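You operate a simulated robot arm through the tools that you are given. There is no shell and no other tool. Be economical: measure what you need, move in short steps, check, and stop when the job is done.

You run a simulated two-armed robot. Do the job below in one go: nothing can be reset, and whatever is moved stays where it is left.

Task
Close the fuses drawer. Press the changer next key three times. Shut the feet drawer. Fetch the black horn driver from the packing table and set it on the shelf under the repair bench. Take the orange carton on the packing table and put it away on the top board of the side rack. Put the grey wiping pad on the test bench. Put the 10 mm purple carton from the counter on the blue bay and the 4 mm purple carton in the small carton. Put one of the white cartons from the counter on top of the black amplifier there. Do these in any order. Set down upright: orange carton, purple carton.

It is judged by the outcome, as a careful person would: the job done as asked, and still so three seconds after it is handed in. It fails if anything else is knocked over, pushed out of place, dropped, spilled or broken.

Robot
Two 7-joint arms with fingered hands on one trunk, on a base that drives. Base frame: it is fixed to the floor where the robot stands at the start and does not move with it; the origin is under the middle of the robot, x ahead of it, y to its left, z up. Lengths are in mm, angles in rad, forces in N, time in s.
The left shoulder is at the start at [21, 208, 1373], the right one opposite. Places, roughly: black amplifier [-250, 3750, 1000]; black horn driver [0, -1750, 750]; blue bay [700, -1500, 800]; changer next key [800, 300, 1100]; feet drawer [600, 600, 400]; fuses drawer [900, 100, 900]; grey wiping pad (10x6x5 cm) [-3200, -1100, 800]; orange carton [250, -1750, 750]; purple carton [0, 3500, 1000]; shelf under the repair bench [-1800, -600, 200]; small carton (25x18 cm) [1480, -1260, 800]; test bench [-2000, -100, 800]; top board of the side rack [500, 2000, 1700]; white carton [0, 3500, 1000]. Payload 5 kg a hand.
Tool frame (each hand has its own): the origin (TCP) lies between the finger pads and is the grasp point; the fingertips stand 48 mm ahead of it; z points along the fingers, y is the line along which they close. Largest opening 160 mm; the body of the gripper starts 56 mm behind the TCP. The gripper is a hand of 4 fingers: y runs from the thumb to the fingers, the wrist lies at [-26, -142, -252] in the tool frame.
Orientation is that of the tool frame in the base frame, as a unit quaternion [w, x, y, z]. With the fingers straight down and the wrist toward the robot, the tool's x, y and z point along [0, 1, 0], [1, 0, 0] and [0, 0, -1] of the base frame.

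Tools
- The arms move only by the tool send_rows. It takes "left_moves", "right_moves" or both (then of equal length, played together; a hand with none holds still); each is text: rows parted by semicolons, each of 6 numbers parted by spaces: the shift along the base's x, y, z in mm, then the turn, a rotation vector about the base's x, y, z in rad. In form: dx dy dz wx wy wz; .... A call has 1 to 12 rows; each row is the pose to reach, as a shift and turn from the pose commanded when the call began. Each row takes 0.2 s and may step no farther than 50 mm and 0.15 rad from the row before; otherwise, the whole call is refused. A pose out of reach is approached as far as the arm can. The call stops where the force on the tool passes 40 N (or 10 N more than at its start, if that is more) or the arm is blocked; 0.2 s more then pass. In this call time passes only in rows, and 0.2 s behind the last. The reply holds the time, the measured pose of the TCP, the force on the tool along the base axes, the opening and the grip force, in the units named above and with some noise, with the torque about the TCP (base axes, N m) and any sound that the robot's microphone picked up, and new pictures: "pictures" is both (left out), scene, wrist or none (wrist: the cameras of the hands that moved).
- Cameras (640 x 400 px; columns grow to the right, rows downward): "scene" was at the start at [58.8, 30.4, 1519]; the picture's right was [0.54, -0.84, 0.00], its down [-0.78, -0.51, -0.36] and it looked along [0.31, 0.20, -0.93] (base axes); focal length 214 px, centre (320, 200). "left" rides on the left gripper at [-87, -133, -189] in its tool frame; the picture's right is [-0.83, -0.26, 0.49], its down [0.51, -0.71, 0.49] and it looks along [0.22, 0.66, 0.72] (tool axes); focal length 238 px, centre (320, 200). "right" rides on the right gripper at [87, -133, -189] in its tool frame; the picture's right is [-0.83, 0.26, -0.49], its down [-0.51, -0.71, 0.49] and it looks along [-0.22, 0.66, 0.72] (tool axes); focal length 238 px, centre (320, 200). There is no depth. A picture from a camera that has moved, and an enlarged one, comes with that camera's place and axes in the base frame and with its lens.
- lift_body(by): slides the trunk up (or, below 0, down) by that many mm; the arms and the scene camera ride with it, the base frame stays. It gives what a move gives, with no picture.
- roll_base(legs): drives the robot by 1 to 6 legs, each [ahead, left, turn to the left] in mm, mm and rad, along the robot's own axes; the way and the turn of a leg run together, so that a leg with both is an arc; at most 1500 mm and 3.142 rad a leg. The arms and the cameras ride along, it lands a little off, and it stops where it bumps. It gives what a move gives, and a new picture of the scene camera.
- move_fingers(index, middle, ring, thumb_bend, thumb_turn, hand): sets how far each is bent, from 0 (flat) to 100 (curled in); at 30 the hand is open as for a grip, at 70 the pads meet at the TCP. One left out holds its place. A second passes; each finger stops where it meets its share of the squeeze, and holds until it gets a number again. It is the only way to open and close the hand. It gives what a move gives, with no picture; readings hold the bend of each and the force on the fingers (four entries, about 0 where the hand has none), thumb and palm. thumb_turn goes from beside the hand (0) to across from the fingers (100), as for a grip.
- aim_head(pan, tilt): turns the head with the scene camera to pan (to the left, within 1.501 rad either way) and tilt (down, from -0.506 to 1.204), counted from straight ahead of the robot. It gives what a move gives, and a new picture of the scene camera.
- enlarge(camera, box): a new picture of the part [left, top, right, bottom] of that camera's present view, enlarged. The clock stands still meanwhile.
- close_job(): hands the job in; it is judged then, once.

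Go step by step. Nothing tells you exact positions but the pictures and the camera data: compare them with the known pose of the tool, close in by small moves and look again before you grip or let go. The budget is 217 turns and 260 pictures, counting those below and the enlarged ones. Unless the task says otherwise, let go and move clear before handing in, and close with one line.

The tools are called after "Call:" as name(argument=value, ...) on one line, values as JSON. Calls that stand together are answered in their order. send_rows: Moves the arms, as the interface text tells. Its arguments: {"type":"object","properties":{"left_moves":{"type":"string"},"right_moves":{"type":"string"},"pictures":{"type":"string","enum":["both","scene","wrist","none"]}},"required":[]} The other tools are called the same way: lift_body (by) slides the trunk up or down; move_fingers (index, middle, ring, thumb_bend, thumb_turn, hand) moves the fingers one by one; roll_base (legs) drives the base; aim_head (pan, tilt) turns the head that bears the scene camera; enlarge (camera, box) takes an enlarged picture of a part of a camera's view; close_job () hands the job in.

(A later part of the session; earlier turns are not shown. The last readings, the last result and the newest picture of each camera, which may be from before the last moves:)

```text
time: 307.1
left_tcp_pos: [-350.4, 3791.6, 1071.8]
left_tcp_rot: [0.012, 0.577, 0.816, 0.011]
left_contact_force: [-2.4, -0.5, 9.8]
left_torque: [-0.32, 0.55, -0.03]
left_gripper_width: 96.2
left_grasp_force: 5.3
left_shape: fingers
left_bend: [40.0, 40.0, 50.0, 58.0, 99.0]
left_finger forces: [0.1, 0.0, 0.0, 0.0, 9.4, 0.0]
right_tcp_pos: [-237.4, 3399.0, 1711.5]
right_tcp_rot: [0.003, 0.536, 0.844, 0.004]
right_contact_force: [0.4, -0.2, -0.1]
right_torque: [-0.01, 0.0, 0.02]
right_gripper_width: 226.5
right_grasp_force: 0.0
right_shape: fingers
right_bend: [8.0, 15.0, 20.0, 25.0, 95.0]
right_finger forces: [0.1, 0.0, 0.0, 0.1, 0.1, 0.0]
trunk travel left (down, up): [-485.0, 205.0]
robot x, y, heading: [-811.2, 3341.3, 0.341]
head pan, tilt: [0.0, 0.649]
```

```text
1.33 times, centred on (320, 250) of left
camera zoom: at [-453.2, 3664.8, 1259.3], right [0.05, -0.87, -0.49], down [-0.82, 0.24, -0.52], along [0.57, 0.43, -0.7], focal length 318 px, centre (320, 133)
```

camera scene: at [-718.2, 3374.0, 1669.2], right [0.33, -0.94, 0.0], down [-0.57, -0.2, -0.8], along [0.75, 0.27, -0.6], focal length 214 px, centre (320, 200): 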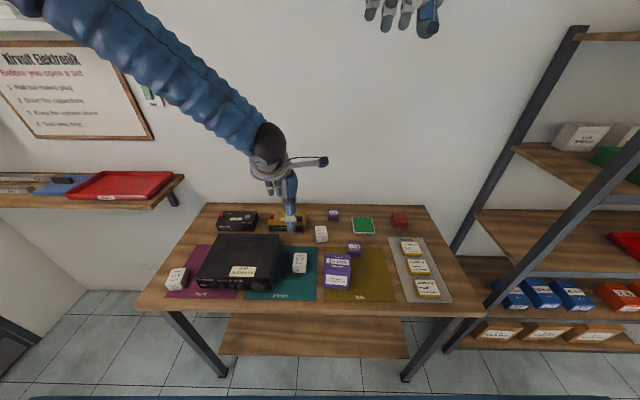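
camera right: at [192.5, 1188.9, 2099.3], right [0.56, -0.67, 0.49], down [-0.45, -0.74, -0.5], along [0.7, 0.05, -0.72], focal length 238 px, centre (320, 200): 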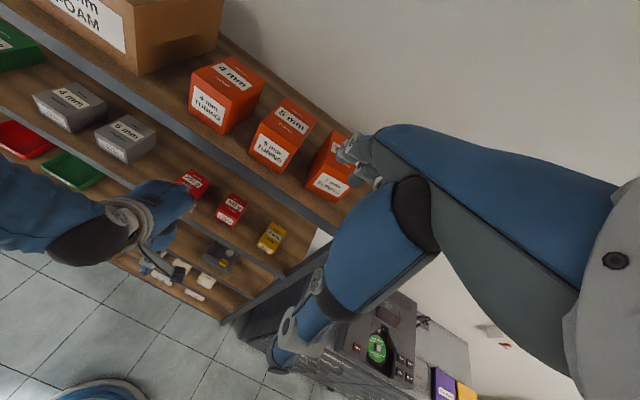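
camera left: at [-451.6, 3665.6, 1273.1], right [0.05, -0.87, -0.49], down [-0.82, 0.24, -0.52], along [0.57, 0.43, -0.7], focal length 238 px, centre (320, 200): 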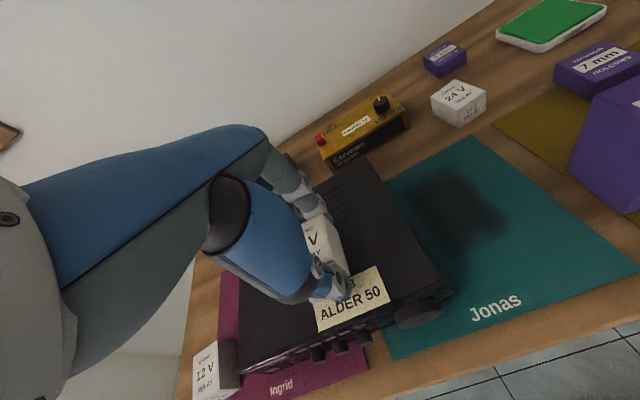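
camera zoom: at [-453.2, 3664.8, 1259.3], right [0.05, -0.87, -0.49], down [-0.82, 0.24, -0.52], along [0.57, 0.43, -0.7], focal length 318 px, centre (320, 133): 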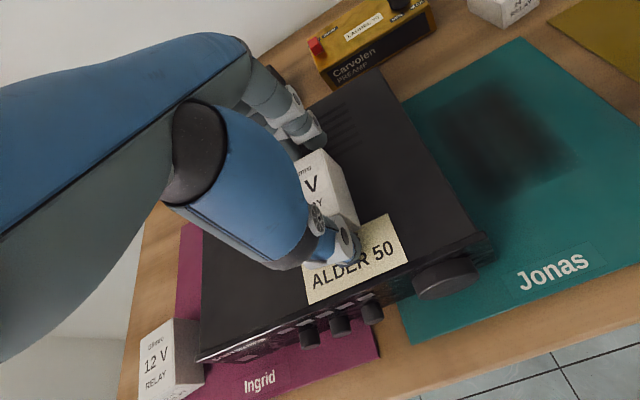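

The carton stands on the amplifier. I'll lift the hand straight up, easing slightly toward me so the thumb leaves the carton.

Call:
send_rows(left_moves="-2 -1 6 0 0 0; -7 -2 12 0 0 0; -9 -3 25 0 0 0; -9 -3 60 0 0 0; -9 -3 100 0 0 0; -9 -3 145 0 0 0", pictures="wrist")

Call:
enlarge(camera="scene", box=[150, 200, 310, 300])

```text
time: 308.5
left_tcp_pos: [-361.7, 3787.5, 1219.3]
left_tcp_rot: [0.012, 0.577, 0.816, 0.01]
left_contact_force: [-0.3, -0.2, 0.2]
left_torque: [0.11, -0.14, 0.05]
left_gripper_width: 91.5
left_grasp_force: 0.1
left_shape: fingers
left_bend: [40.0, 40.0, 50.0, 60.0, 99.0]
left_finger forces: [0.0, 0.1, 0.1, 0.0, 0.0, 0.0]
right_tcp_pos: [-238.7, 3398.9, 1713.3]
right_tcp_rot: [0.003, 0.536, 0.844, 0.006]
right_contact_force: [-0.3, -1.6, 0.3]
right_torque: [0.08, -0.07, 0.01]
right_gripper_width: 226.6
right_grasp_force: 0.1
right_shape: fingers
right_bend: [8.0, 15.0, 20.0, 25.0, 95.0]
right_finger forces: [0.1, 0.0, 0.1, 0.0, 0.0, 0.0]
trunk travel left (down, up): [-485.0, 205.0]
robot x, y, heading: [-810.5, 3339.3, 0.337]
head pan, tilt: [0.0, 0.649]
camera left: at [-463.2, 3660.3, 1405.1], right [0.05, -0.87, -0.49], down [-0.82, 0.24, -0.52], along [0.57, 0.43, -0.7], focal length 238 px, centre (320, 200)
```

left: 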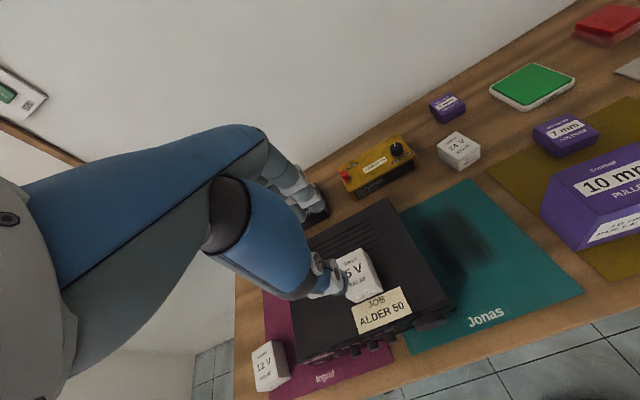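

```text
4.00 times, centred on (230, 250) of scene
camera zoom: at [-719.6, 3372.9, 1669.3], right [0.33, -0.94, 0.0], down [-0.57, -0.2, -0.8], along [0.75, 0.27, -0.6], focal length 858 px, centre (680, 0)
```

zoom: 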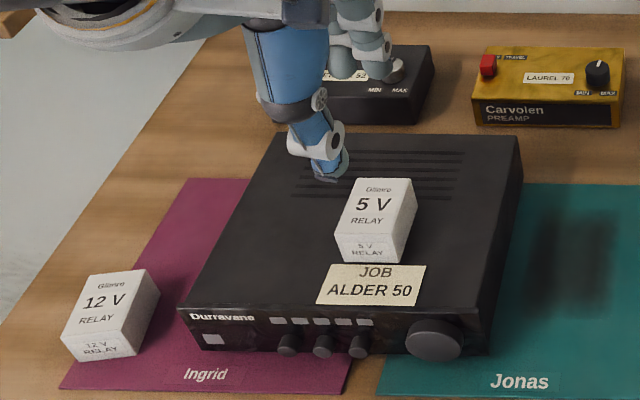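

The 5 V carton stands on the amplifier. Now I'll bring the right hand down over the 10 mm purple carton near (−247, 3476).

Call:
move_fingers(hand="right", index=28, middle=28, ring=28, thumb_bend=30, thumb_turn=98)

Call:
send_rows(right_moves="-2 10 -42 0 0 -.06; -4 20 -84 0 0 -.12; -6 30 -126 0 0 -.19; -8 40 -168 0 0 -.19; -10 50 -210 0 0 -.19; -10 60 -252 0 0 -.19; -10 70 -294 0 0 -.19; -10 76 -338 0 0 -.19; -10 76 -383 0 0 -.19; -10 76 -428 0 0 -.19; -10 76 -473 0 0 -.19; -10 76 -515 0 0 -.19", pictures="wrist")

Call:
enlarge(camera="scene", box=[260, 190, 420, 290])

```text
time: 309.5
left_tcp_pos: [-359.9, 3787.4, 1218.5]
left_tcp_rot: [0.013, 0.577, 0.817, 0.011]
left_contact_force: [0.0, -0.6, -0.1]
left_torque: [0.04, 0.01, 0.01]
left_gripper_width: 91.5
left_grasp_force: 0.1
left_shape: fingers
left_bend: [40.0, 40.0, 50.0, 60.0, 99.0]
left_finger forces: [0.1, 0.0, 0.1, 0.1, 0.0, 0.0]
right_tcp_pos: [-235.9, 3400.5, 1711.9]
right_tcp_rot: [0.003, 0.535, 0.845, 0.004]
right_contact_force: [0.1, 0.5, -1.0]
right_torque: [0.01, -0.04, 0.02]
right_gripper_width: 176.0
right_grasp_force: 0.0
right_shape: fingers
right_bend: [28.0, 28.0, 28.0, 30.0, 95.0]
right_finger forces: [0.1, 0.0, 0.1, 0.0, 0.0, 0.1]
trunk travel left (down, up): [-485.0, 205.0]
robot x, y, heading: [-809.6, 3340.2, 0.343]
head pan, tilt: [0.0, 0.649]
```

```text
time: 312.1
left_tcp_pos: [-358.1, 3790.2, 1217.2]
left_tcp_rot: [0.013, 0.577, 0.817, 0.01]
left_contact_force: [1.4, -0.2, 0.1]
left_torque: [-0.06, 0.08, 0.0]
left_gripper_width: 91.4
left_grasp_force: 0.0
left_shape: fingers
left_bend: [40.0, 40.0, 50.0, 60.0, 99.0]
left_finger forces: [0.0, 0.0, 0.0, 0.0, 0.2, 0.0]
right_tcp_pos: [-246.5, 3476.7, 1196.3]
right_tcp_rot: [0.004, 0.614, 0.789, 0.003]
right_contact_force: [1.2, 0.5, 0.7]
right_torque: [-0.07, 0.09, -0.02]
right_gripper_width: 175.7
right_grasp_force: 0.1
right_shape: fingers
right_bend: [28.0, 28.0, 28.0, 30.0, 96.0]
right_finger forces: [0.0, 0.0, 0.0, 0.1, 0.0, 0.0]
trunk travel left (down, up): [-485.0, 205.0]
robot x, y, heading: [-810.8, 3339.5, 0.341]
head pan, tilt: [0.0, 0.649]
camera right: at [-397.4, 3528.0, 1383.6], right [0.45, -0.75, 0.49], down [-0.56, -0.66, -0.5], along [0.7, -0.05, -0.72], focal length 238 px, centre (320, 200)
```

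right: 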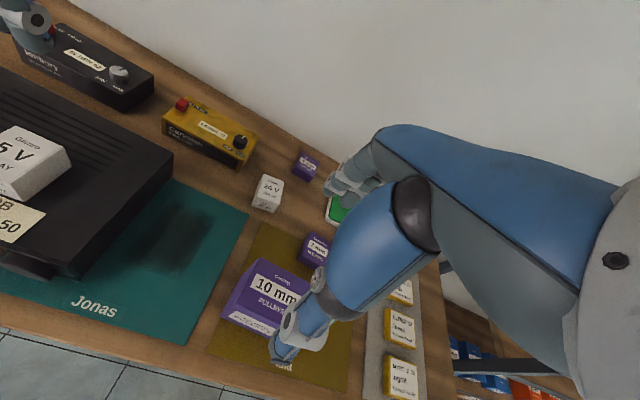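

```text
4.00 times, centred on (340, 240) of scene
camera zoom: at [-717.1, 3375.5, 1669.1], right [0.33, -0.94, 0.0], down [-0.57, -0.2, -0.8], along [0.75, 0.27, -0.61], focal length 858 px, centre (240, 40)
```

zoom: 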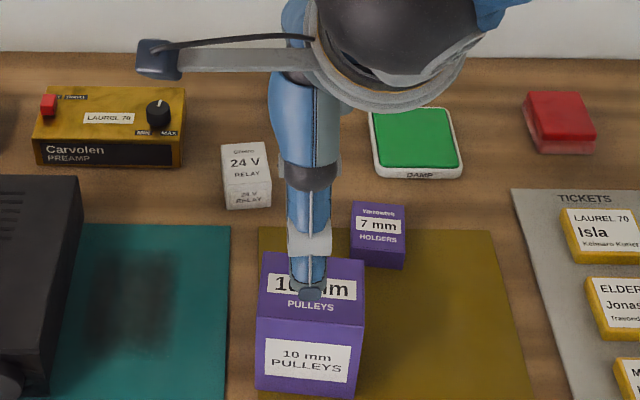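

The hand is centred over the 10 mm carton. I'll descend to grip height.

Call:
send_rows(right_moves="-5 -6 -45 0 0 0; -5 -6 -90 0 0 0; -5 -6 -130 0 0 0; -5 -6 -160 0 0 0; -5 -6 -180 0 0 0; -5 -6 -193 0 0 0", pictures="wrist")

Call:
enlarge(camera="scene", box=[260, 190, 420, 290])

```text
time: 313.5
left_tcp_pos: [-361.8, 3788.4, 1220.3]
left_tcp_rot: [0.014, 0.578, 0.816, 0.011]
left_contact_force: [-0.4, -0.1, -0.4]
left_torque: [-0.01, -0.01, -0.02]
left_gripper_width: 91.5
left_grasp_force: 0.1
left_shape: fingers
left_bend: [40.0, 40.0, 50.0, 60.0, 99.0]
left_finger forces: [0.1, 0.0, 0.0, 0.0, 0.0, 0.1]
right_tcp_pos: [-252.1, 3471.9, 1007.1]
right_tcp_rot: [0.006, 0.613, 0.79, 0.007]
right_contact_force: [-6.1, -1.8, 27.0]
right_torque: [-0.86, -3.12, -0.38]
right_gripper_width: 175.6
right_grasp_force: 13.0
right_shape: fingers
right_bend: [28.0, 28.0, 27.0, 30.0, 96.0]
right_finger forces: [0.0, 0.0, 26.5, 0.0, 0.0, 0.0]
trunk travel left (down, up): [-485.0, 205.0]
robot x, y, heading: [-811.4, 3342.7, 0.343]
head pan, tilt: [0.0, 0.649]
camera right: at [-403.5, 3521.7, 1192.6], right [0.45, -0.75, 0.49], down [-0.55, -0.66, -0.5], along [0.7, -0.05, -0.71], focal length 238 px, centre (320, 200)
```

right: 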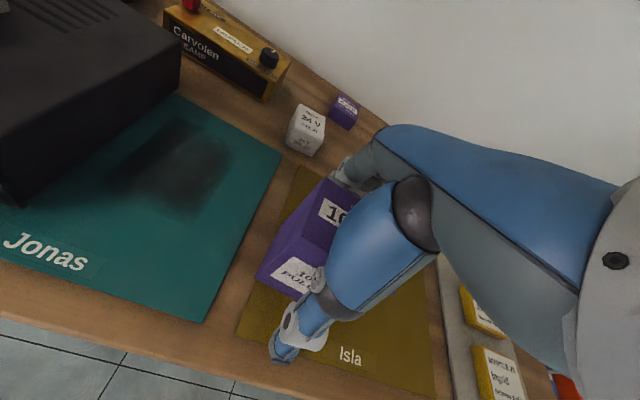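

```text
4.00 times, centred on (340, 240) of scene
camera zoom: at [-721.8, 3374.1, 1669.8], right [0.33, -0.94, 0.0], down [-0.57, -0.2, -0.8], along [0.75, 0.27, -0.6], focal length 858 px, centre (240, 40)
```

zoom: 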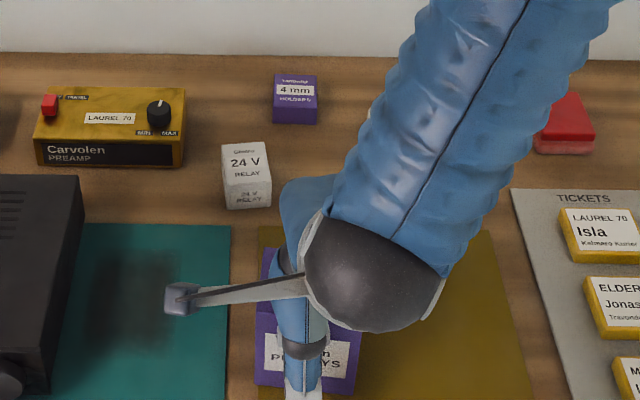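

The ring finger came down on the neighbouring 7 mm carton. I'll rise, narrow the finger side of the opening, and check the 7 mm carton.

Call:
send_rows(right_moves="0 0 20 0 0 0; 0 0 60 0 0 0; 0 0 100 0 0 0; 0 0 140 0 0 0", pictures="none")

Call:
move_fingers(hand="right", index=40, middle=40, ring=42, thumb_bend=28)

Call:
enlarge(camera="right", box=[160, 100, 480, 400])

Call:
enlarge(camera="left", box=[384, 60, 640, 240])

```text
time: 314.5
left_tcp_pos: [-361.5, 3787.6, 1218.5]
left_tcp_rot: [0.013, 0.576, 0.817, 0.011]
left_contact_force: [-2.5, -0.7, 0.7]
left_torque: [0.01, -0.13, 0.01]
left_gripper_width: 91.4
left_grasp_force: 0.0
left_shape: fingers
left_bend: [40.0, 40.0, 50.0, 60.0, 99.0]
left_finger forces: [0.0, 0.1, 0.0, 0.1, 0.1, 0.0]
right_tcp_pos: [-255.4, 3470.8, 1143.4]
right_tcp_rot: [0.004, 0.613, 0.79, 0.004]
right_contact_force: [-1.3, -0.2, -1.3]
right_torque: [0.03, -0.19, -0.05]
right_gripper_width: 175.5
right_grasp_force: 0.1
right_shape: fingers
right_bend: [28.0, 28.0, 28.0, 30.0, 96.0]
right_finger forces: [0.0, 0.1, 0.0, 0.0, 0.0, 0.0]
trunk travel left (down, up): [-485.0, 205.0]
robot x, y, heading: [-814.0, 3342.1, 0.34]
head pan, tilt: [0.0, 0.649]
```

```text
time: 315.5
left_tcp_pos: [-360.2, 3789.5, 1218.1]
left_tcp_rot: [0.014, 0.577, 0.816, 0.011]
left_contact_force: [0.1, 0.3, -0.1]
left_torque: [0.0, 0.0, -0.02]
left_gripper_width: 91.7
left_grasp_force: 0.0
left_shape: fingers
left_bend: [40.0, 40.0, 50.0, 60.0, 99.0]
left_finger forces: [0.0, 0.0, 0.0, 0.1, 0.1, 0.1]
right_tcp_pos: [-253.1, 3470.2, 1142.5]
right_tcp_rot: [0.003, 0.614, 0.79, 0.002]
right_contact_force: [0.2, 0.3, -0.5]
right_torque: [0.02, -0.02, -0.02]
right_gripper_width: 153.4
right_grasp_force: 0.1
right_shape: fingers
right_bend: [40.0, 40.0, 42.0, 28.0, 95.0]
right_finger forces: [0.0, 0.0, 0.0, 0.0, 0.0, 0.0]
trunk travel left (down, up): [-485.0, 205.0]
robot x, y, heading: [-811.4, 3343.6, 0.342]
head pan, tilt: [0.0, 0.649]
```

```text
1.33 times, centred on (320, 250) of right
camera zoom: at [-403.6, 3521.1, 1330.7], right [0.45, -0.75, 0.49], down [-0.56, -0.66, -0.5], along [0.7, -0.05, -0.72], focal length 318 px, centre (320, 133)
```

zoom: 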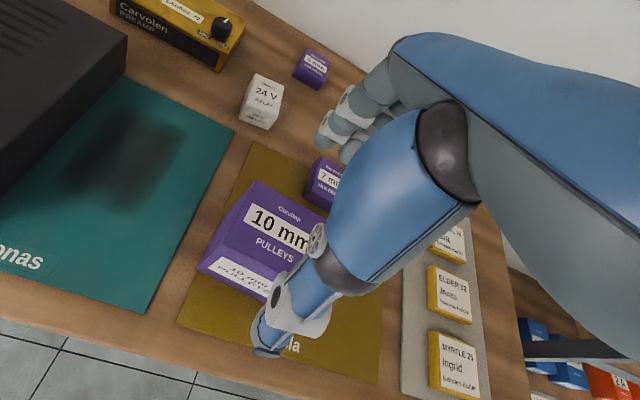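

```text
2.22 times, centred on (512, 150) of left
camera zoom: at [-462.1, 3661.8, 1404.4], right [0.05, -0.87, -0.49], down [-0.82, 0.24, -0.52], along [0.57, 0.43, -0.7], focal length 530 px, centre (-107, 311)
```

zoom: 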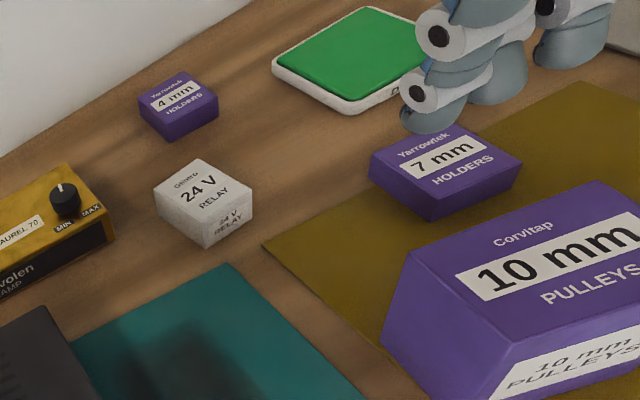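

The 7 mm carton is still upright but too close behind for my fingers. I'll turn the right hand a quarter turn (wrist to the right) and grip the 10 mm carton across its sides instead.

Call:
send_rows(right_moves="0 0 20 0 0 .143; 0 0 20 0 0 .286; 0 0 20 0 0 .428; 0 0 20 0 0 .571; 0 0 20 0 0 .714; 0 0 20 0 0 .857; 0 0 20 0 0 1.0; 0 0 20 0 0 1.142; 0 0 20 0 0 1.285; 0 0 20 0 0 1.428; 0 0 20 0 0 1.571", pictures="wrist")

Call:
enlarge(camera="scene", box=[260, 190, 420, 290])

```text
time: 317.9
left_tcp_pos: [-357.2, 3787.9, 1217.0]
left_tcp_rot: [0.013, 0.577, 0.816, 0.01]
left_contact_force: [0.1, 0.3, 0.1]
left_torque: [0.03, 0.01, -0.01]
left_gripper_width: 91.3
left_grasp_force: 0.1
left_shape: fingers
left_bend: [40.0, 40.0, 50.0, 60.0, 99.0]
left_finger forces: [0.0, 0.1, 0.0, 0.0, 0.1, 0.0]
right_tcp_pos: [-250.4, 3469.7, 1162.5]
right_tcp_rot: [0.001, -0.125, 0.992, 0.003]
right_contact_force: [0.8, -0.1, 0.7]
right_torque: [-0.01, 0.02, 0.03]
right_gripper_width: 153.5
right_grasp_force: 0.0
right_shape: fingers
right_bend: [40.0, 40.0, 42.0, 28.0, 95.0]
right_finger forces: [0.0, 0.1, 0.0, 0.0, 0.1, 0.0]
trunk travel left (down, up): [-485.0, 205.0]
robot x, y, heading: [-811.2, 3341.3, 0.342]
head pan, tilt: [0.0, 0.649]
camera right: at [-300.3, 3317.9, 1349.8], right [0.74, 0.45, 0.49], down [0.67, -0.56, -0.5], along [0.05, 0.7, -0.72], focal length 238 px, centre (320, 200)
```

right: 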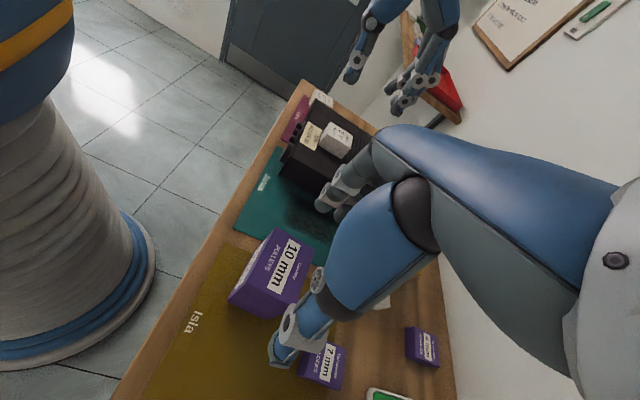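

```text
4.00 times, centred on (340, 240) of scene
camera zoom: at [-717.2, 3374.2, 1669.1], right [0.33, -0.94, 0.0], down [-0.57, -0.2, -0.8], along [0.75, 0.27, -0.61], focal length 858 px, centre (240, 40)
```

zoom: 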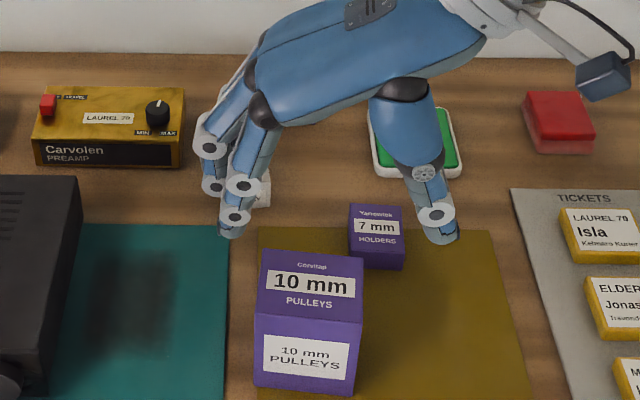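

Now the sides are clear. I'll shift slightly and descend to just above the carton to verify.

Call:
send_rows(right_moves="5 4 -30 0 0 0; 5 4 -65 0 0 0; 5 4 -85 0 0 0", pictures="wrist")

Call:
enlarge(camera="scene", box=[260, 190, 420, 290])

```text
time: 318.7
left_tcp_pos: [-358.6, 3789.1, 1218.6]
left_tcp_rot: [0.013, 0.577, 0.816, 0.01]
left_contact_force: [-0.5, -0.6, 0.5]
left_torque: [-0.05, -0.03, -0.04]
left_gripper_width: 91.7
left_grasp_force: 0.0
left_shape: fingers
left_bend: [40.0, 40.0, 50.0, 60.0, 99.0]
left_finger forces: [0.1, 0.0, 0.0, 0.0, 0.0, 0.0]
right_tcp_pos: [-245.8, 3474.4, 1079.1]
right_tcp_rot: [0.0, -0.125, 0.992, 0.006]
right_contact_force: [0.2, 0.3, 0.0]
right_torque: [-0.01, 0.06, -0.02]
right_gripper_width: 153.6
right_grasp_force: 0.1
right_shape: fingers
right_bend: [40.0, 40.0, 42.0, 28.0, 95.0]
right_finger forces: [0.0, 0.1, 0.0, 0.0, 0.0, 0.0]
trunk travel left (down, up): [-485.0, 205.0]
robot x, y, heading: [-812.8, 3339.4, 0.339]
head pan, tilt: [0.0, 0.649]
camera right: at [-296.2, 3322.2, 1265.8], right [0.75, 0.45, 0.49], down [0.67, -0.56, -0.5], along [0.05, 0.7, -0.72], focal length 238 px, centre (320, 200)
```

right: 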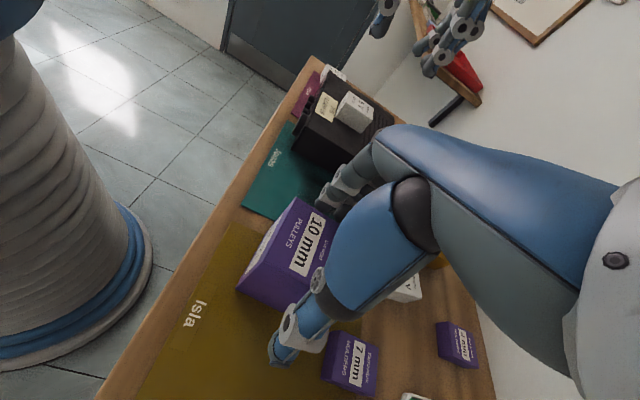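

```text
4.00 times, centred on (340, 240) of scene
camera zoom: at [-718.1, 3374.4, 1669.2], right [0.33, -0.94, 0.0], down [-0.57, -0.2, -0.8], along [0.75, 0.27, -0.6], focal length 858 px, centre (240, 40)
```

zoom: 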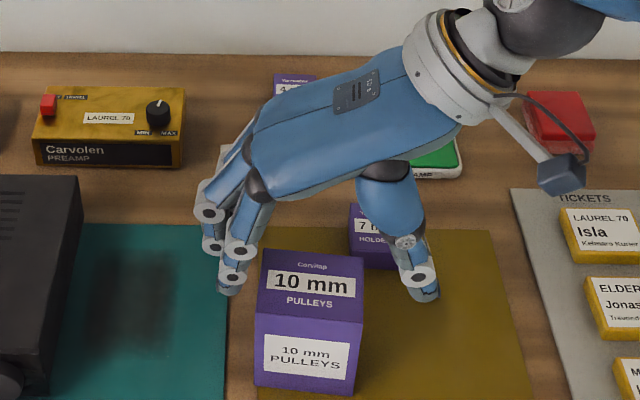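

Fingers straddle the carton. I'll shift 10 mm left and descend to grip height.

Call:
send_rows(right_moves="-3 10 -25 0 0 0; -3 10 -50 0 0 0; -3 10 -66 0 0 0; -3 10 -76 0 0 0", pictures="none")

Call:
move_fingers(hand="right", index=70, middle=70, ring=70, thumb_bend=70)

Call:
enlarge(camera="scene", box=[260, 190, 420, 290])

```text
time: 319.7
left_tcp_pos: [-358.6, 3788.1, 1218.1]
left_tcp_rot: [0.012, 0.577, 0.816, 0.01]
left_contact_force: [0.3, 0.5, -0.1]
left_torque: [0.01, 0.02, 0.0]
left_gripper_width: 91.7
left_grasp_force: 0.0
left_shape: fingers
left_bend: [40.0, 40.0, 50.0, 60.0, 99.0]
left_finger forces: [0.0, 0.0, 0.0, 0.0, 0.0, 0.0]
right_tcp_pos: [-249.5, 3484.0, 1002.1]
right_tcp_rot: [0.0, -0.124, 0.992, 0.006]
right_contact_force: [0.1, -0.8, 2.4]
right_torque: [-0.03, -0.02, 0.0]
right_gripper_width: 154.7
right_grasp_force: 2.1
right_shape: fingers
right_bend: [40.0, 40.0, 42.0, 28.0, 95.0]
right_finger forces: [1.1, 0.0, 0.0, 0.1, 3.0, 0.0]
trunk travel left (down, up): [-485.0, 205.0]
robot x, y, heading: [-811.2, 3340.3, 0.339]
head pan, tilt: [0.0, 0.649]
```

```text
time: 320.7
left_tcp_pos: [-359.2, 3787.4, 1217.6]
left_tcp_rot: [0.012, 0.577, 0.816, 0.011]
left_contact_force: [0.0, 1.0, 0.7]
left_torque: [0.01, -0.03, 0.0]
left_gripper_width: 91.5
left_grasp_force: 0.0
left_shape: fingers
left_bend: [40.0, 40.0, 50.0, 60.0, 99.0]
left_finger forces: [0.0, 0.1, 0.0, 0.0, 0.0, 0.0]
right_tcp_pos: [-250.0, 3483.8, 1001.8]
right_tcp_rot: [0.001, -0.124, 0.992, 0.005]
right_contact_force: [0.3, -0.6, 7.5]
right_torque: [0.22, 0.32, -0.07]
right_gripper_width: 97.3
right_grasp_force: 44.7
right_shape: fingers
right_bend: [43.0, 52.0, 70.0, 63.0, 99.0]
right_finger forces: [30.4, 12.3, 0.1, 0.0, 46.6, 0.0]
trunk travel left (down, up): [-485.0, 205.0]
robot x, y, heading: [-811.4, 3343.2, 0.343]
head pan, tilt: [0.0, 0.649]
```

```text
4.00 times, centred on (340, 240) of scene
camera zoom: at [-718.4, 3374.1, 1669.2], right [0.33, -0.94, 0.0], down [-0.57, -0.2, -0.8], along [0.75, 0.27, -0.6], focal length 858 px, centre (240, 40)
```

zoom: 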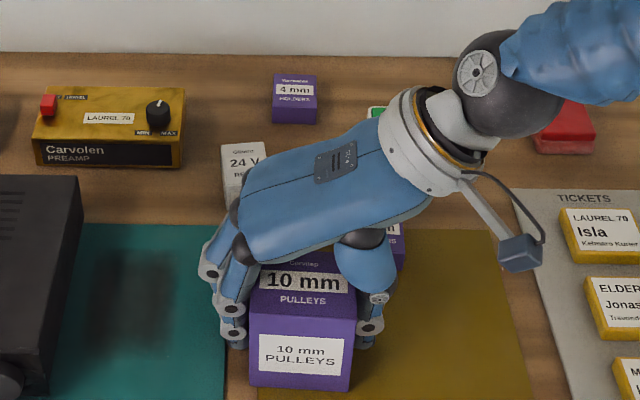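

The 10 mm carton is firmly gripped. I'll lift straight up and check.

Call:
send_rows(right_moves="0 0 20 0 0 0; 0 0 55 0 0 0; 0 0 100 0 0 0; 0 0 145 0 0 0; 0 0 190 0 0 0; 0 0 230 0 0 0", pictures="wrist")

Call:
enlarge(camera="scene", box=[230, 140, 470, 290])

```text
time: 322.1
left_tcp_pos: [-360.6, 3788.6, 1218.0]
left_tcp_rot: [0.014, 0.577, 0.817, 0.011]
left_contact_force: [-1.0, -0.1, 0.2]
left_torque: [0.01, -0.07, -0.01]
left_gripper_width: 91.6
left_grasp_force: 0.0
left_shape: fingers
left_bend: [40.0, 40.0, 50.0, 60.0, 99.0]
left_finger forces: [0.0, 0.0, 0.1, 0.1, 0.1, 0.1]
right_tcp_pos: [-253.6, 3484.0, 1231.0]
right_tcp_rot: [-0.001, -0.126, 0.992, 0.005]
right_contact_force: [-1.7, 0.0, -3.4]
right_torque: [0.06, -0.11, -0.02]
right_gripper_width: 97.0
right_grasp_force: 42.7
right_shape: fingers
right_bend: [43.0, 52.0, 70.0, 63.0, 99.0]
right_finger forces: [29.2, 12.1, 0.0, 0.0, 44.9, 0.0]
trunk travel left (down, up): [-485.0, 205.0]
robot x, y, heading: [-813.5, 3343.3, 0.342]
head pan, tilt: [0.0, 0.649]
camera right: at [-301.5, 3331.9, 1419.3], right [0.75, 0.45, 0.49], down [0.67, -0.56, -0.5], along [0.05, 0.7, -0.72], focal length 238 px, centre (320, 200)
```

right: 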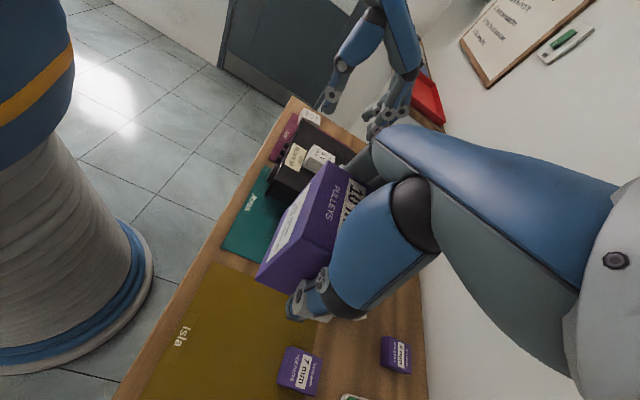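

```text
2.67 times, centred on (350, 215) of scene
camera zoom: at [-719.3, 3374.2, 1669.3], right [0.33, -0.94, 0.0], down [-0.57, -0.2, -0.8], along [0.75, 0.27, -0.6], focal length 572 px, centre (240, 160)
```

zoom: 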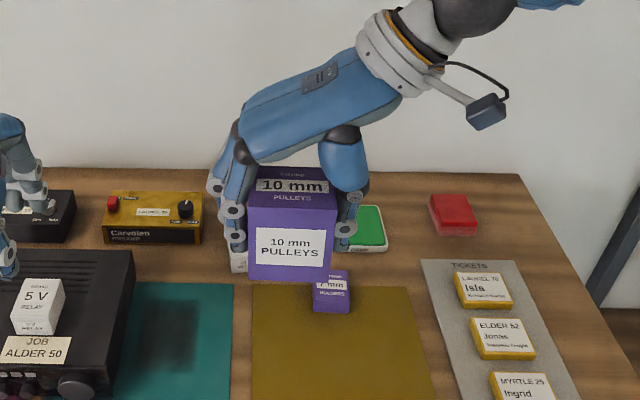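

The 10 mm carton is held level. Next I'll move it aside to the right, then strafe right and forward so the left hand can reach the 4 mm carton at the back.

Call:
send_rows(right_moves="10 -38 10 0 0 0; 20 -76 20 0 0 0; 30 -114 30 0 0 0; 40 -152 40 0 0 0; 50 -185 50 0 0 0", pictures="none")

Call:
roll_base(legs=[[0, -220, 0], [120, 0, 0]])

Call:
enlarge(camera="left", box=[0, 0, 640, 400])

```text
time: 323.3
left_tcp_pos: [-359.6, 3786.9, 1218.5]
left_tcp_rot: [0.012, 0.577, 0.817, 0.011]
left_contact_force: [0.2, -0.8, -0.3]
left_torque: [0.05, -0.04, 0.02]
left_gripper_width: 91.0
left_grasp_force: 0.0
left_shape: fingers
left_bend: [40.0, 40.0, 50.0, 60.0, 99.0]
left_finger forces: [0.0, 0.0, 0.0, 0.0, 0.1, 0.0]
right_tcp_pos: [-200.2, 3297.5, 1282.0]
right_tcp_rot: [-0.002, -0.126, 0.992, 0.005]
right_contact_force: [0.1, -0.7, -2.4]
right_torque: [0.07, -0.02, -0.02]
right_gripper_width: 97.3
right_grasp_force: 42.8
right_shape: fingers
right_bend: [43.0, 52.0, 70.0, 63.0, 99.0]
right_finger forces: [28.9, 12.0, 0.0, 0.1, 44.1, 0.0]
trunk travel left (down, up): [-485.0, 205.0]
robot x, y, heading: [-811.1, 3345.4, 0.341]
head pan, tilt: [0.0, 0.649]
```

```text
time: 325.8
left_tcp_pos: [-173.6, 3621.7, 1218.4]
left_tcp_rot: [0.012, 0.576, 0.817, 0.01]
left_contact_force: [0.0, -0.4, 0.1]
left_torque: [-0.03, 0.0, 0.01]
left_gripper_width: 91.4
left_grasp_force: 0.0
left_shape: fingers
left_bend: [40.0, 40.0, 50.0, 60.0, 99.0]
left_finger forces: [0.0, 0.0, 0.0, 0.0, 0.1, 0.0]
right_tcp_pos: [-12.8, 3134.7, 1282.3]
right_tcp_rot: [0.0, -0.125, 0.992, 0.006]
right_contact_force: [1.2, -0.3, -3.1]
right_torque: [-0.03, -0.06, -0.01]
right_gripper_width: 97.0
right_grasp_force: 42.3
right_shape: fingers
right_bend: [43.0, 52.0, 70.0, 63.0, 99.0]
right_finger forces: [28.9, 11.9, 0.2, 0.0, 44.2, 0.0]
trunk travel left (down, up): [-485.0, 205.0]
robot x, y, heading: [-626.8, 3175.1, 0.344]
head pan, tilt: [0.0, 0.649]
camera scene: at [-531.2, 3207.9, 1669.2], right [0.34, -0.94, 0.0], down [-0.57, -0.2, -0.8], along [0.75, 0.27, -0.6], focal length 214 px, centre (320, 200)
```

scene: 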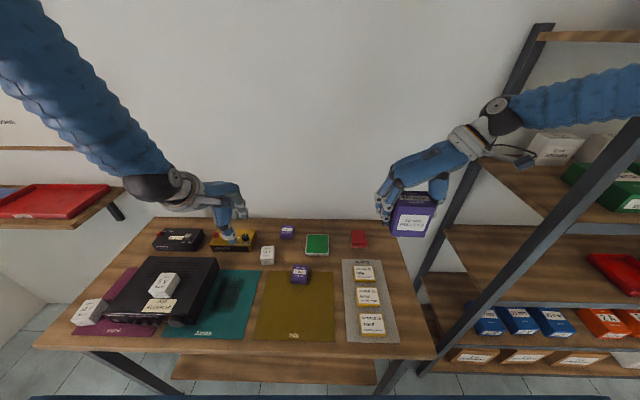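

```text
1.00 times, centred on (320, 200) of left (not enlarged: the box is as wide or as high as the picture)
camera zoom: at [-275.3, 3495.8, 1404.3], right [0.05, -0.87, -0.49], down [-0.82, 0.24, -0.52], along [0.57, 0.43, -0.7], focal length 238 px, centre (320, 200)
```

zoom: 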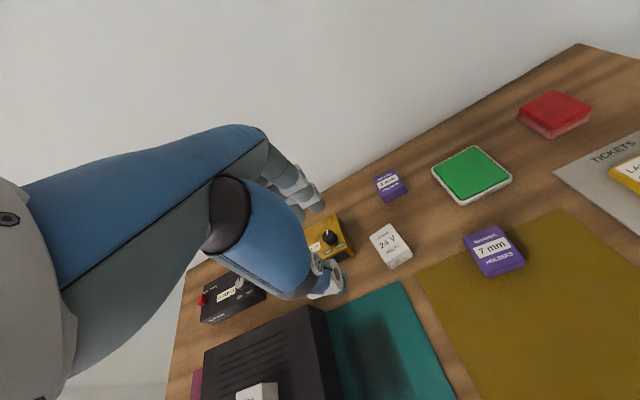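

The 4 mm carton is at (83, 3586). I'll pre-shape the left hand narrower and move over it.

Call:
move_fingers(hand="left", index=44, middle=44, ring=44, thumb_bend=44)

Call:
send_rows(left_moves="43 -6 0 0 0 0; 86 -12 0 0 0 0; 129 -18 0 0 0 0; 172 -24 0 0 0 0; 215 -30 0 0 0 0; 257 -36 0 0 0 0; 257 -36 -40 0 0 0; 257 -36 -80 0 0 0; 257 -36 -120 0 0 0; 257 -36 -150 0 0 0", pictures="wrist")

Call:
enlarge(camera="scene", box=[210, 190, 370, 290])

```text
time: 326.8
left_tcp_pos: [-172.6, 3622.2, 1217.9]
left_tcp_rot: [0.013, 0.576, 0.817, 0.01]
left_contact_force: [-0.8, 0.1, -0.3]
left_torque: [0.01, 0.02, -0.01]
left_gripper_width: 115.5
left_grasp_force: 0.1
left_shape: fingers
left_bend: [44.0, 44.0, 44.0, 44.0, 97.0]
left_finger forces: [0.1, 0.1, 0.0, 0.0, 0.0, 0.0]
right_tcp_pos: [-12.4, 3132.7, 1282.6]
right_tcp_rot: [0.0, -0.125, 0.992, 0.005]
right_contact_force: [0.0, -0.1, -1.2]
right_torque: [0.0, -0.02, 0.0]
right_gripper_width: 97.3
right_grasp_force: 42.7
right_shape: fingers
right_bend: [43.0, 52.0, 70.0, 63.0, 99.0]
right_finger forces: [28.7, 12.1, 0.0, 0.0, 44.1, 0.0]
trunk travel left (down, up): [-485.0, 205.0]
robot x, y, heading: [-626.2, 3172.2, 0.345]
head pan, tilt: [0.0, 0.649]
```

```text
time: 329.0
left_tcp_pos: [83.7, 3586.6, 1068.6]
left_tcp_rot: [0.012, 0.576, 0.817, 0.011]
left_contact_force: [-0.4, 0.6, -0.9]
left_torque: [-0.11, 0.06, 0.0]
left_gripper_width: 115.1
left_grasp_force: 0.9
left_shape: fingers
left_bend: [44.0, 45.0, 44.0, 44.0, 97.0]
left_finger forces: [0.0, 1.9, 0.0, 0.0, 0.0, 0.0]
right_tcp_pos: [-13.1, 3135.1, 1283.1]
right_tcp_rot: [-0.001, -0.124, 0.992, 0.005]
right_contact_force: [0.3, 0.7, -2.2]
right_torque: [-0.03, 0.01, 0.02]
right_gripper_width: 97.2
right_grasp_force: 42.2
right_shape: fingers
right_bend: [43.0, 52.0, 70.0, 63.0, 99.0]
right_finger forces: [28.9, 12.0, 0.0, 0.1, 44.1, 0.1]
trunk travel left (down, up): [-485.0, 205.0]
robot x, y, heading: [-623.4, 3175.8, 0.34]
head pan, tilt: [0.0, 0.649]
camera left: at [-17.4, 3459.9, 1254.4], right [0.05, -0.87, -0.49], down [-0.82, 0.24, -0.52], along [0.57, 0.43, -0.7], focal length 238 px, centre (320, 200)
```

left: 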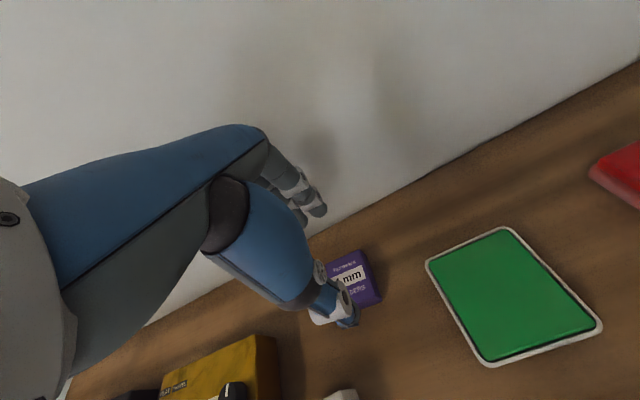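

```text
4.00 times, centred on (290, 240) of scene
camera zoom: at [-530.0, 3208.8, 1669.1], right [0.34, -0.94, 0.0], down [-0.57, -0.2, -0.8], along [0.75, 0.27, -0.61], focal length 858 px, centre (440, 40)
```

zoom: 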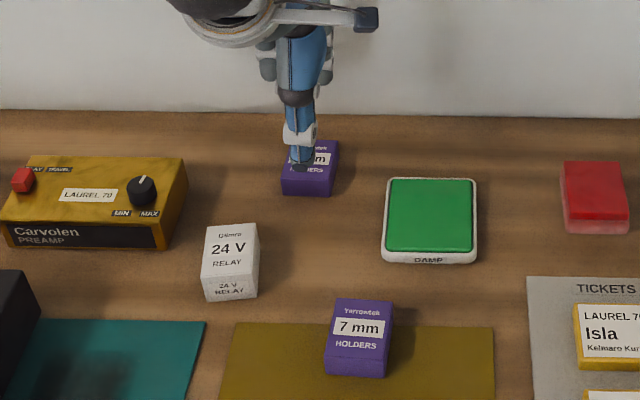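

The fingers are nearly at the wall. I'll rise, turn the hand a quarter turn (wrist left) and take the 4 mm carton across its sides.

Call:
send_rows(left_moves="-25 -8 20 0 0 -.1; -38 -13 40 0 0 -.243; -38 -13 50 0 0 -.386; -38 -13 50 0 0 -.528; -38 -13 50 0 0 -.671; -38 -13 50 0 0 -.814; -38 -13 50 0 0 -.957; -38 -13 50 0 0 -1.1; -38 -13 50 0 0 -1.242; -25 -8 50 0 0 -1.385; -10 -3 50 0 0 -1.5; 0 0 50 0 0 -1.571", pictures="wrist")

Call:
enlarge(camera="scene", box=[210, 190, 370, 290])

```text
time: 331.6
left_tcp_pos: [82.9, 3584.7, 1117.8]
left_tcp_rot: [0.016, 0.985, 0.171, -0.001]
left_contact_force: [0.2, 0.6, -0.1]
left_torque: [0.01, 0.04, 0.0]
left_gripper_width: 115.2
left_grasp_force: 0.1
left_shape: fingers
left_bend: [44.0, 44.0, 44.0, 44.0, 97.0]
left_finger forces: [0.0, 0.0, 0.0, 0.1, 0.0, 0.0]
right_tcp_pos: [-13.1, 3133.5, 1282.2]
right_tcp_rot: [-0.001, -0.125, 0.992, 0.005]
right_contact_force: [0.5, -0.1, -2.3]
right_torque: [0.03, -0.01, 0.01]
right_gripper_width: 96.8
right_grasp_force: 42.9
right_shape: fingers
right_bend: [43.0, 52.0, 70.0, 63.0, 99.0]
right_finger forces: [28.9, 11.9, 0.0, 0.0, 43.8, 0.0]
trunk travel left (down, up): [-485.0, 205.0]
robot x, y, heading: [-625.5, 3175.5, 0.349]
head pan, tilt: [0.0, 0.649]
camera left: at [-42.5, 3688.5, 1304.1], right [-0.87, -0.05, -0.49], down [0.24, 0.82, -0.52], along [0.43, -0.57, -0.7], focal length 238 px, centre (320, 200)
```

left: 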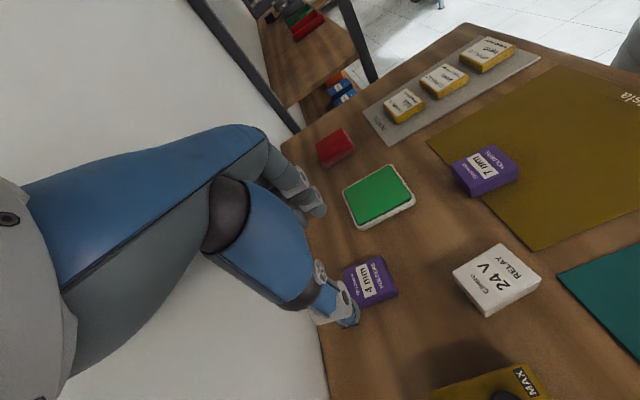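

```text
4.00 times, centred on (290, 240) of scene
camera zoom: at [-530.1, 3207.6, 1669.1], right [0.34, -0.94, 0.0], down [-0.57, -0.2, -0.8], along [0.75, 0.27, -0.61], focal length 858 px, centre (440, 40)
```

zoom: 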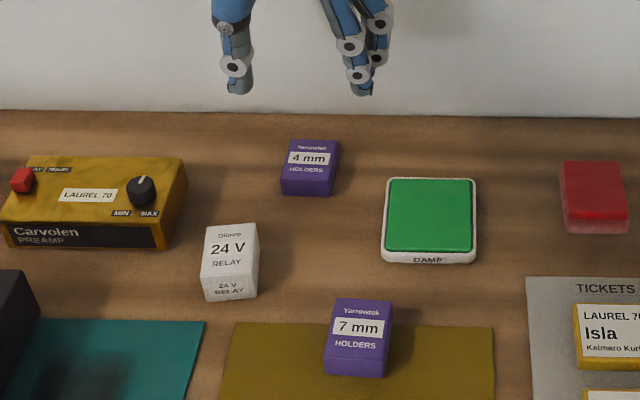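

Aligned over the 4 mm carton with side clearance. I'll descend and close.

Call:
send_rows(left_moves="-3 0 -40 0 0 0; -3 0 -75 0 0 0; -3 0 -95 0 0 0; -3 0 -108 0 0 0", pictures="wrist")

Call:
enlarge(camera="scene", box=[210, 190, 370, 290])

```text
time: 332.6
left_tcp_pos: [82.6, 3587.6, 1008.7]
left_tcp_rot: [0.017, 0.985, 0.171, -0.003]
left_contact_force: [0.5, 0.6, 1.1]
left_torque: [-0.02, 0.03, 0.01]
left_gripper_width: 115.5
left_grasp_force: 0.1
left_shape: fingers
left_bend: [44.0, 44.0, 44.0, 44.0, 97.0]
left_finger forces: [0.1, 0.0, 0.0, 0.1, 0.0, 0.0]
right_tcp_pos: [-12.0, 3133.6, 1281.6]
right_tcp_rot: [0.0, -0.125, 0.992, 0.006]
right_contact_force: [0.1, -0.4, -2.9]
right_torque: [0.01, 0.03, 0.02]
right_gripper_width: 97.1
right_grasp_force: 42.3
right_shape: fingers
right_bend: [43.0, 52.0, 70.0, 63.0, 99.0]
right_finger forces: [28.9, 11.9, 0.0, 0.0, 43.7, 0.1]
trunk travel left (down, up): [-485.0, 205.0]
robot x, y, heading: [-622.3, 3178.0, 0.342]
head pan, tilt: [0.0, 0.649]
camera left: at [-45.0, 3689.5, 1195.5], right [-0.87, -0.05, -0.49], down [0.24, 0.82, -0.52], along [0.43, -0.57, -0.7], focal length 238 px, centre (320, 200)
```

left: 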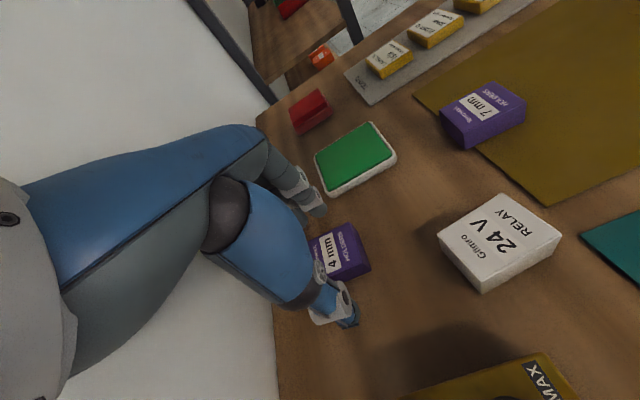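

```text
4.00 times, centred on (290, 240) of scene
camera zoom: at [-529.8, 3208.0, 1669.1], right [0.34, -0.94, 0.0], down [-0.57, -0.2, -0.8], along [0.75, 0.27, -0.61], focal length 858 px, centre (440, 40)
```

zoom: 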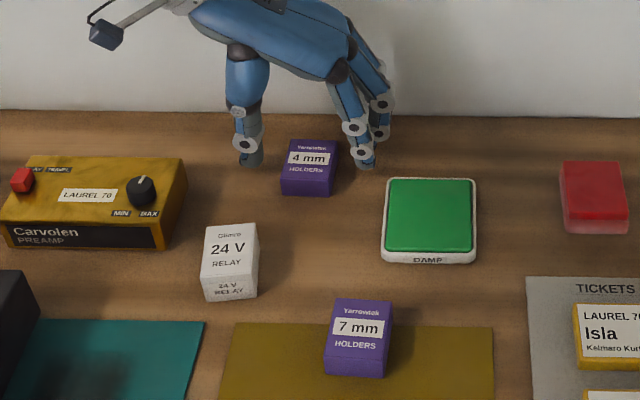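

Call:
move_fingers(hand="left", index=74, middle=74, ring=60, thumb_bend=74)

Call:
enlarge(camera="scene", box=[210, 190, 370, 290])

```text
time: 333.6
left_tcp_pos: [81.2, 3587.1, 1008.7]
left_tcp_rot: [0.016, 0.985, 0.171, -0.001]
left_contact_force: [0.8, 0.3, 2.8]
left_torque: [0.1, -0.01, 0.0]
left_gripper_width: 59.6
left_grasp_force: 23.1
left_shape: fingers
left_bend: [59.0, 60.0, 60.0, 59.0, 99.0]
left_finger forces: [11.0, 11.6, 0.1, 0.1, 23.3, 0.0]
right_tcp_pos: [-13.8, 3134.0, 1281.5]
right_tcp_rot: [0.0, -0.125, 0.992, 0.005]
right_contact_force: [0.5, 0.2, -2.1]
right_torque: [0.0, -0.02, 0.02]
right_gripper_width: 97.3
right_grasp_force: 42.6
right_shape: fingers
right_bend: [43.0, 52.0, 70.0, 63.0, 99.0]
right_finger forces: [28.9, 11.8, 0.1, 0.0, 43.8, 0.0]
trunk travel left (down, up): [-485.0, 205.0]
robot x, y, heading: [-621.1, 3181.3, 0.343]
head pan, tilt: [0.0, 0.649]
```

```text
4.00 times, centred on (290, 240) of scene
camera zoom: at [-530.9, 3207.8, 1669.2], right [0.34, -0.94, 0.0], down [-0.57, -0.2, -0.8], along [0.75, 0.27, -0.6], focal length 858 px, centre (440, 40)
```

zoom: 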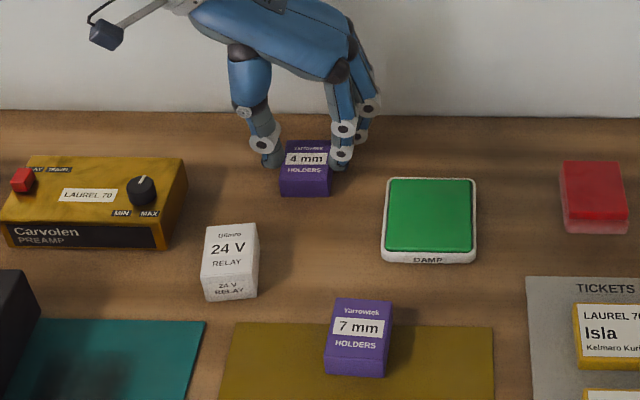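

Gripped with index, middle and thumb. I'll lift carefully and check, drawing it back from the wall.

Call:
send_rows(left_moves="0 0 20 0 0 0; 0 0 50 0 0 0; 0 0 90 0 0 0; 0 0 130 0 0 0; -15 -5 170 0 0 0; -50 -18 200 0 0 0; -92 -33 210 0 0 0; -134 -48 210 0 0 0; -176 -63 210 0 0 0; -218 -78 210 0 0 0; -250 -90 210 0 0 0", pictures="both")

```text
time: 336.0
left_tcp_pos: [-169.2, 3495.1, 1220.2]
left_tcp_rot: [0.017, 0.985, 0.17, -0.001]
left_contact_force: [-0.5, 0.3, 0.0]
left_torque: [0.03, -0.06, 0.0]
left_gripper_width: 59.9
left_grasp_force: 22.2
left_shape: fingers
left_bend: [59.0, 60.0, 60.0, 59.0, 99.0]
left_finger forces: [10.9, 11.1, 0.1, 0.0, 21.9, 0.0]
right_tcp_pos: [-12.5, 3132.8, 1282.0]
right_tcp_rot: [0.0, -0.125, 0.992, 0.005]
right_contact_force: [-0.1, 0.1, -1.4]
right_torque: [0.05, -0.08, -0.02]
right_gripper_width: 97.1
right_grasp_force: 42.0
right_shape: fingers
right_bend: [43.0, 52.0, 70.0, 63.0, 99.0]
right_finger forces: [28.9, 11.9, 0.0, 0.0, 43.8, 0.0]
trunk travel left (down, up): [-485.0, 205.0]
robot x, y, heading: [-623.9, 3176.3, 0.343]
head pan, tilt: [0.0, 0.649]
camera scene: at [-532.2, 3207.6, 1669.3], right [0.34, -0.94, 0.0], down [-0.57, -0.2, -0.8], along [0.75, 0.27, -0.6], focal length 214 px, centre (320, 200)
camera left: at [-296.9, 3597.1, 1406.8], right [-0.87, -0.05, -0.49], down [0.24, 0.82, -0.52], along [0.43, -0.57, -0.7], focal length 238 px, centre (320, 200)
```

scene: 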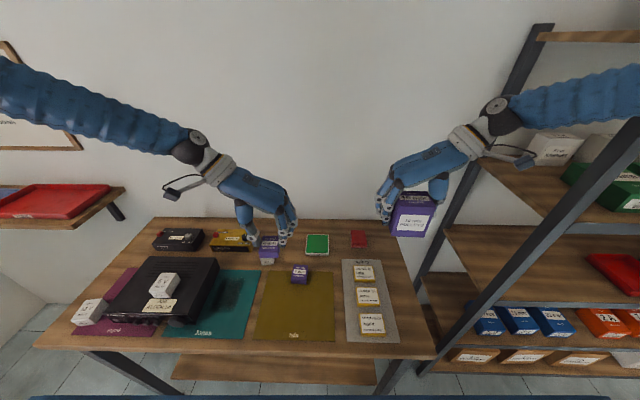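
left: 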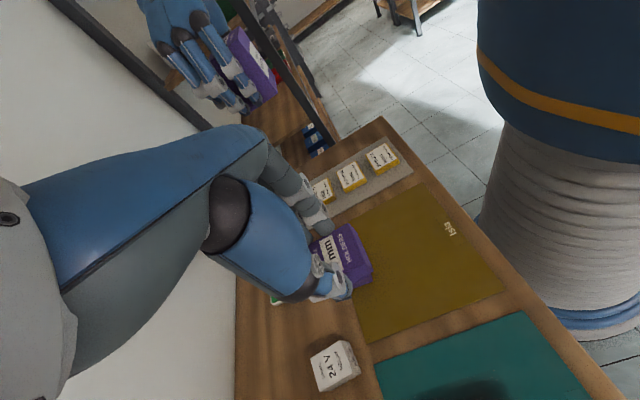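

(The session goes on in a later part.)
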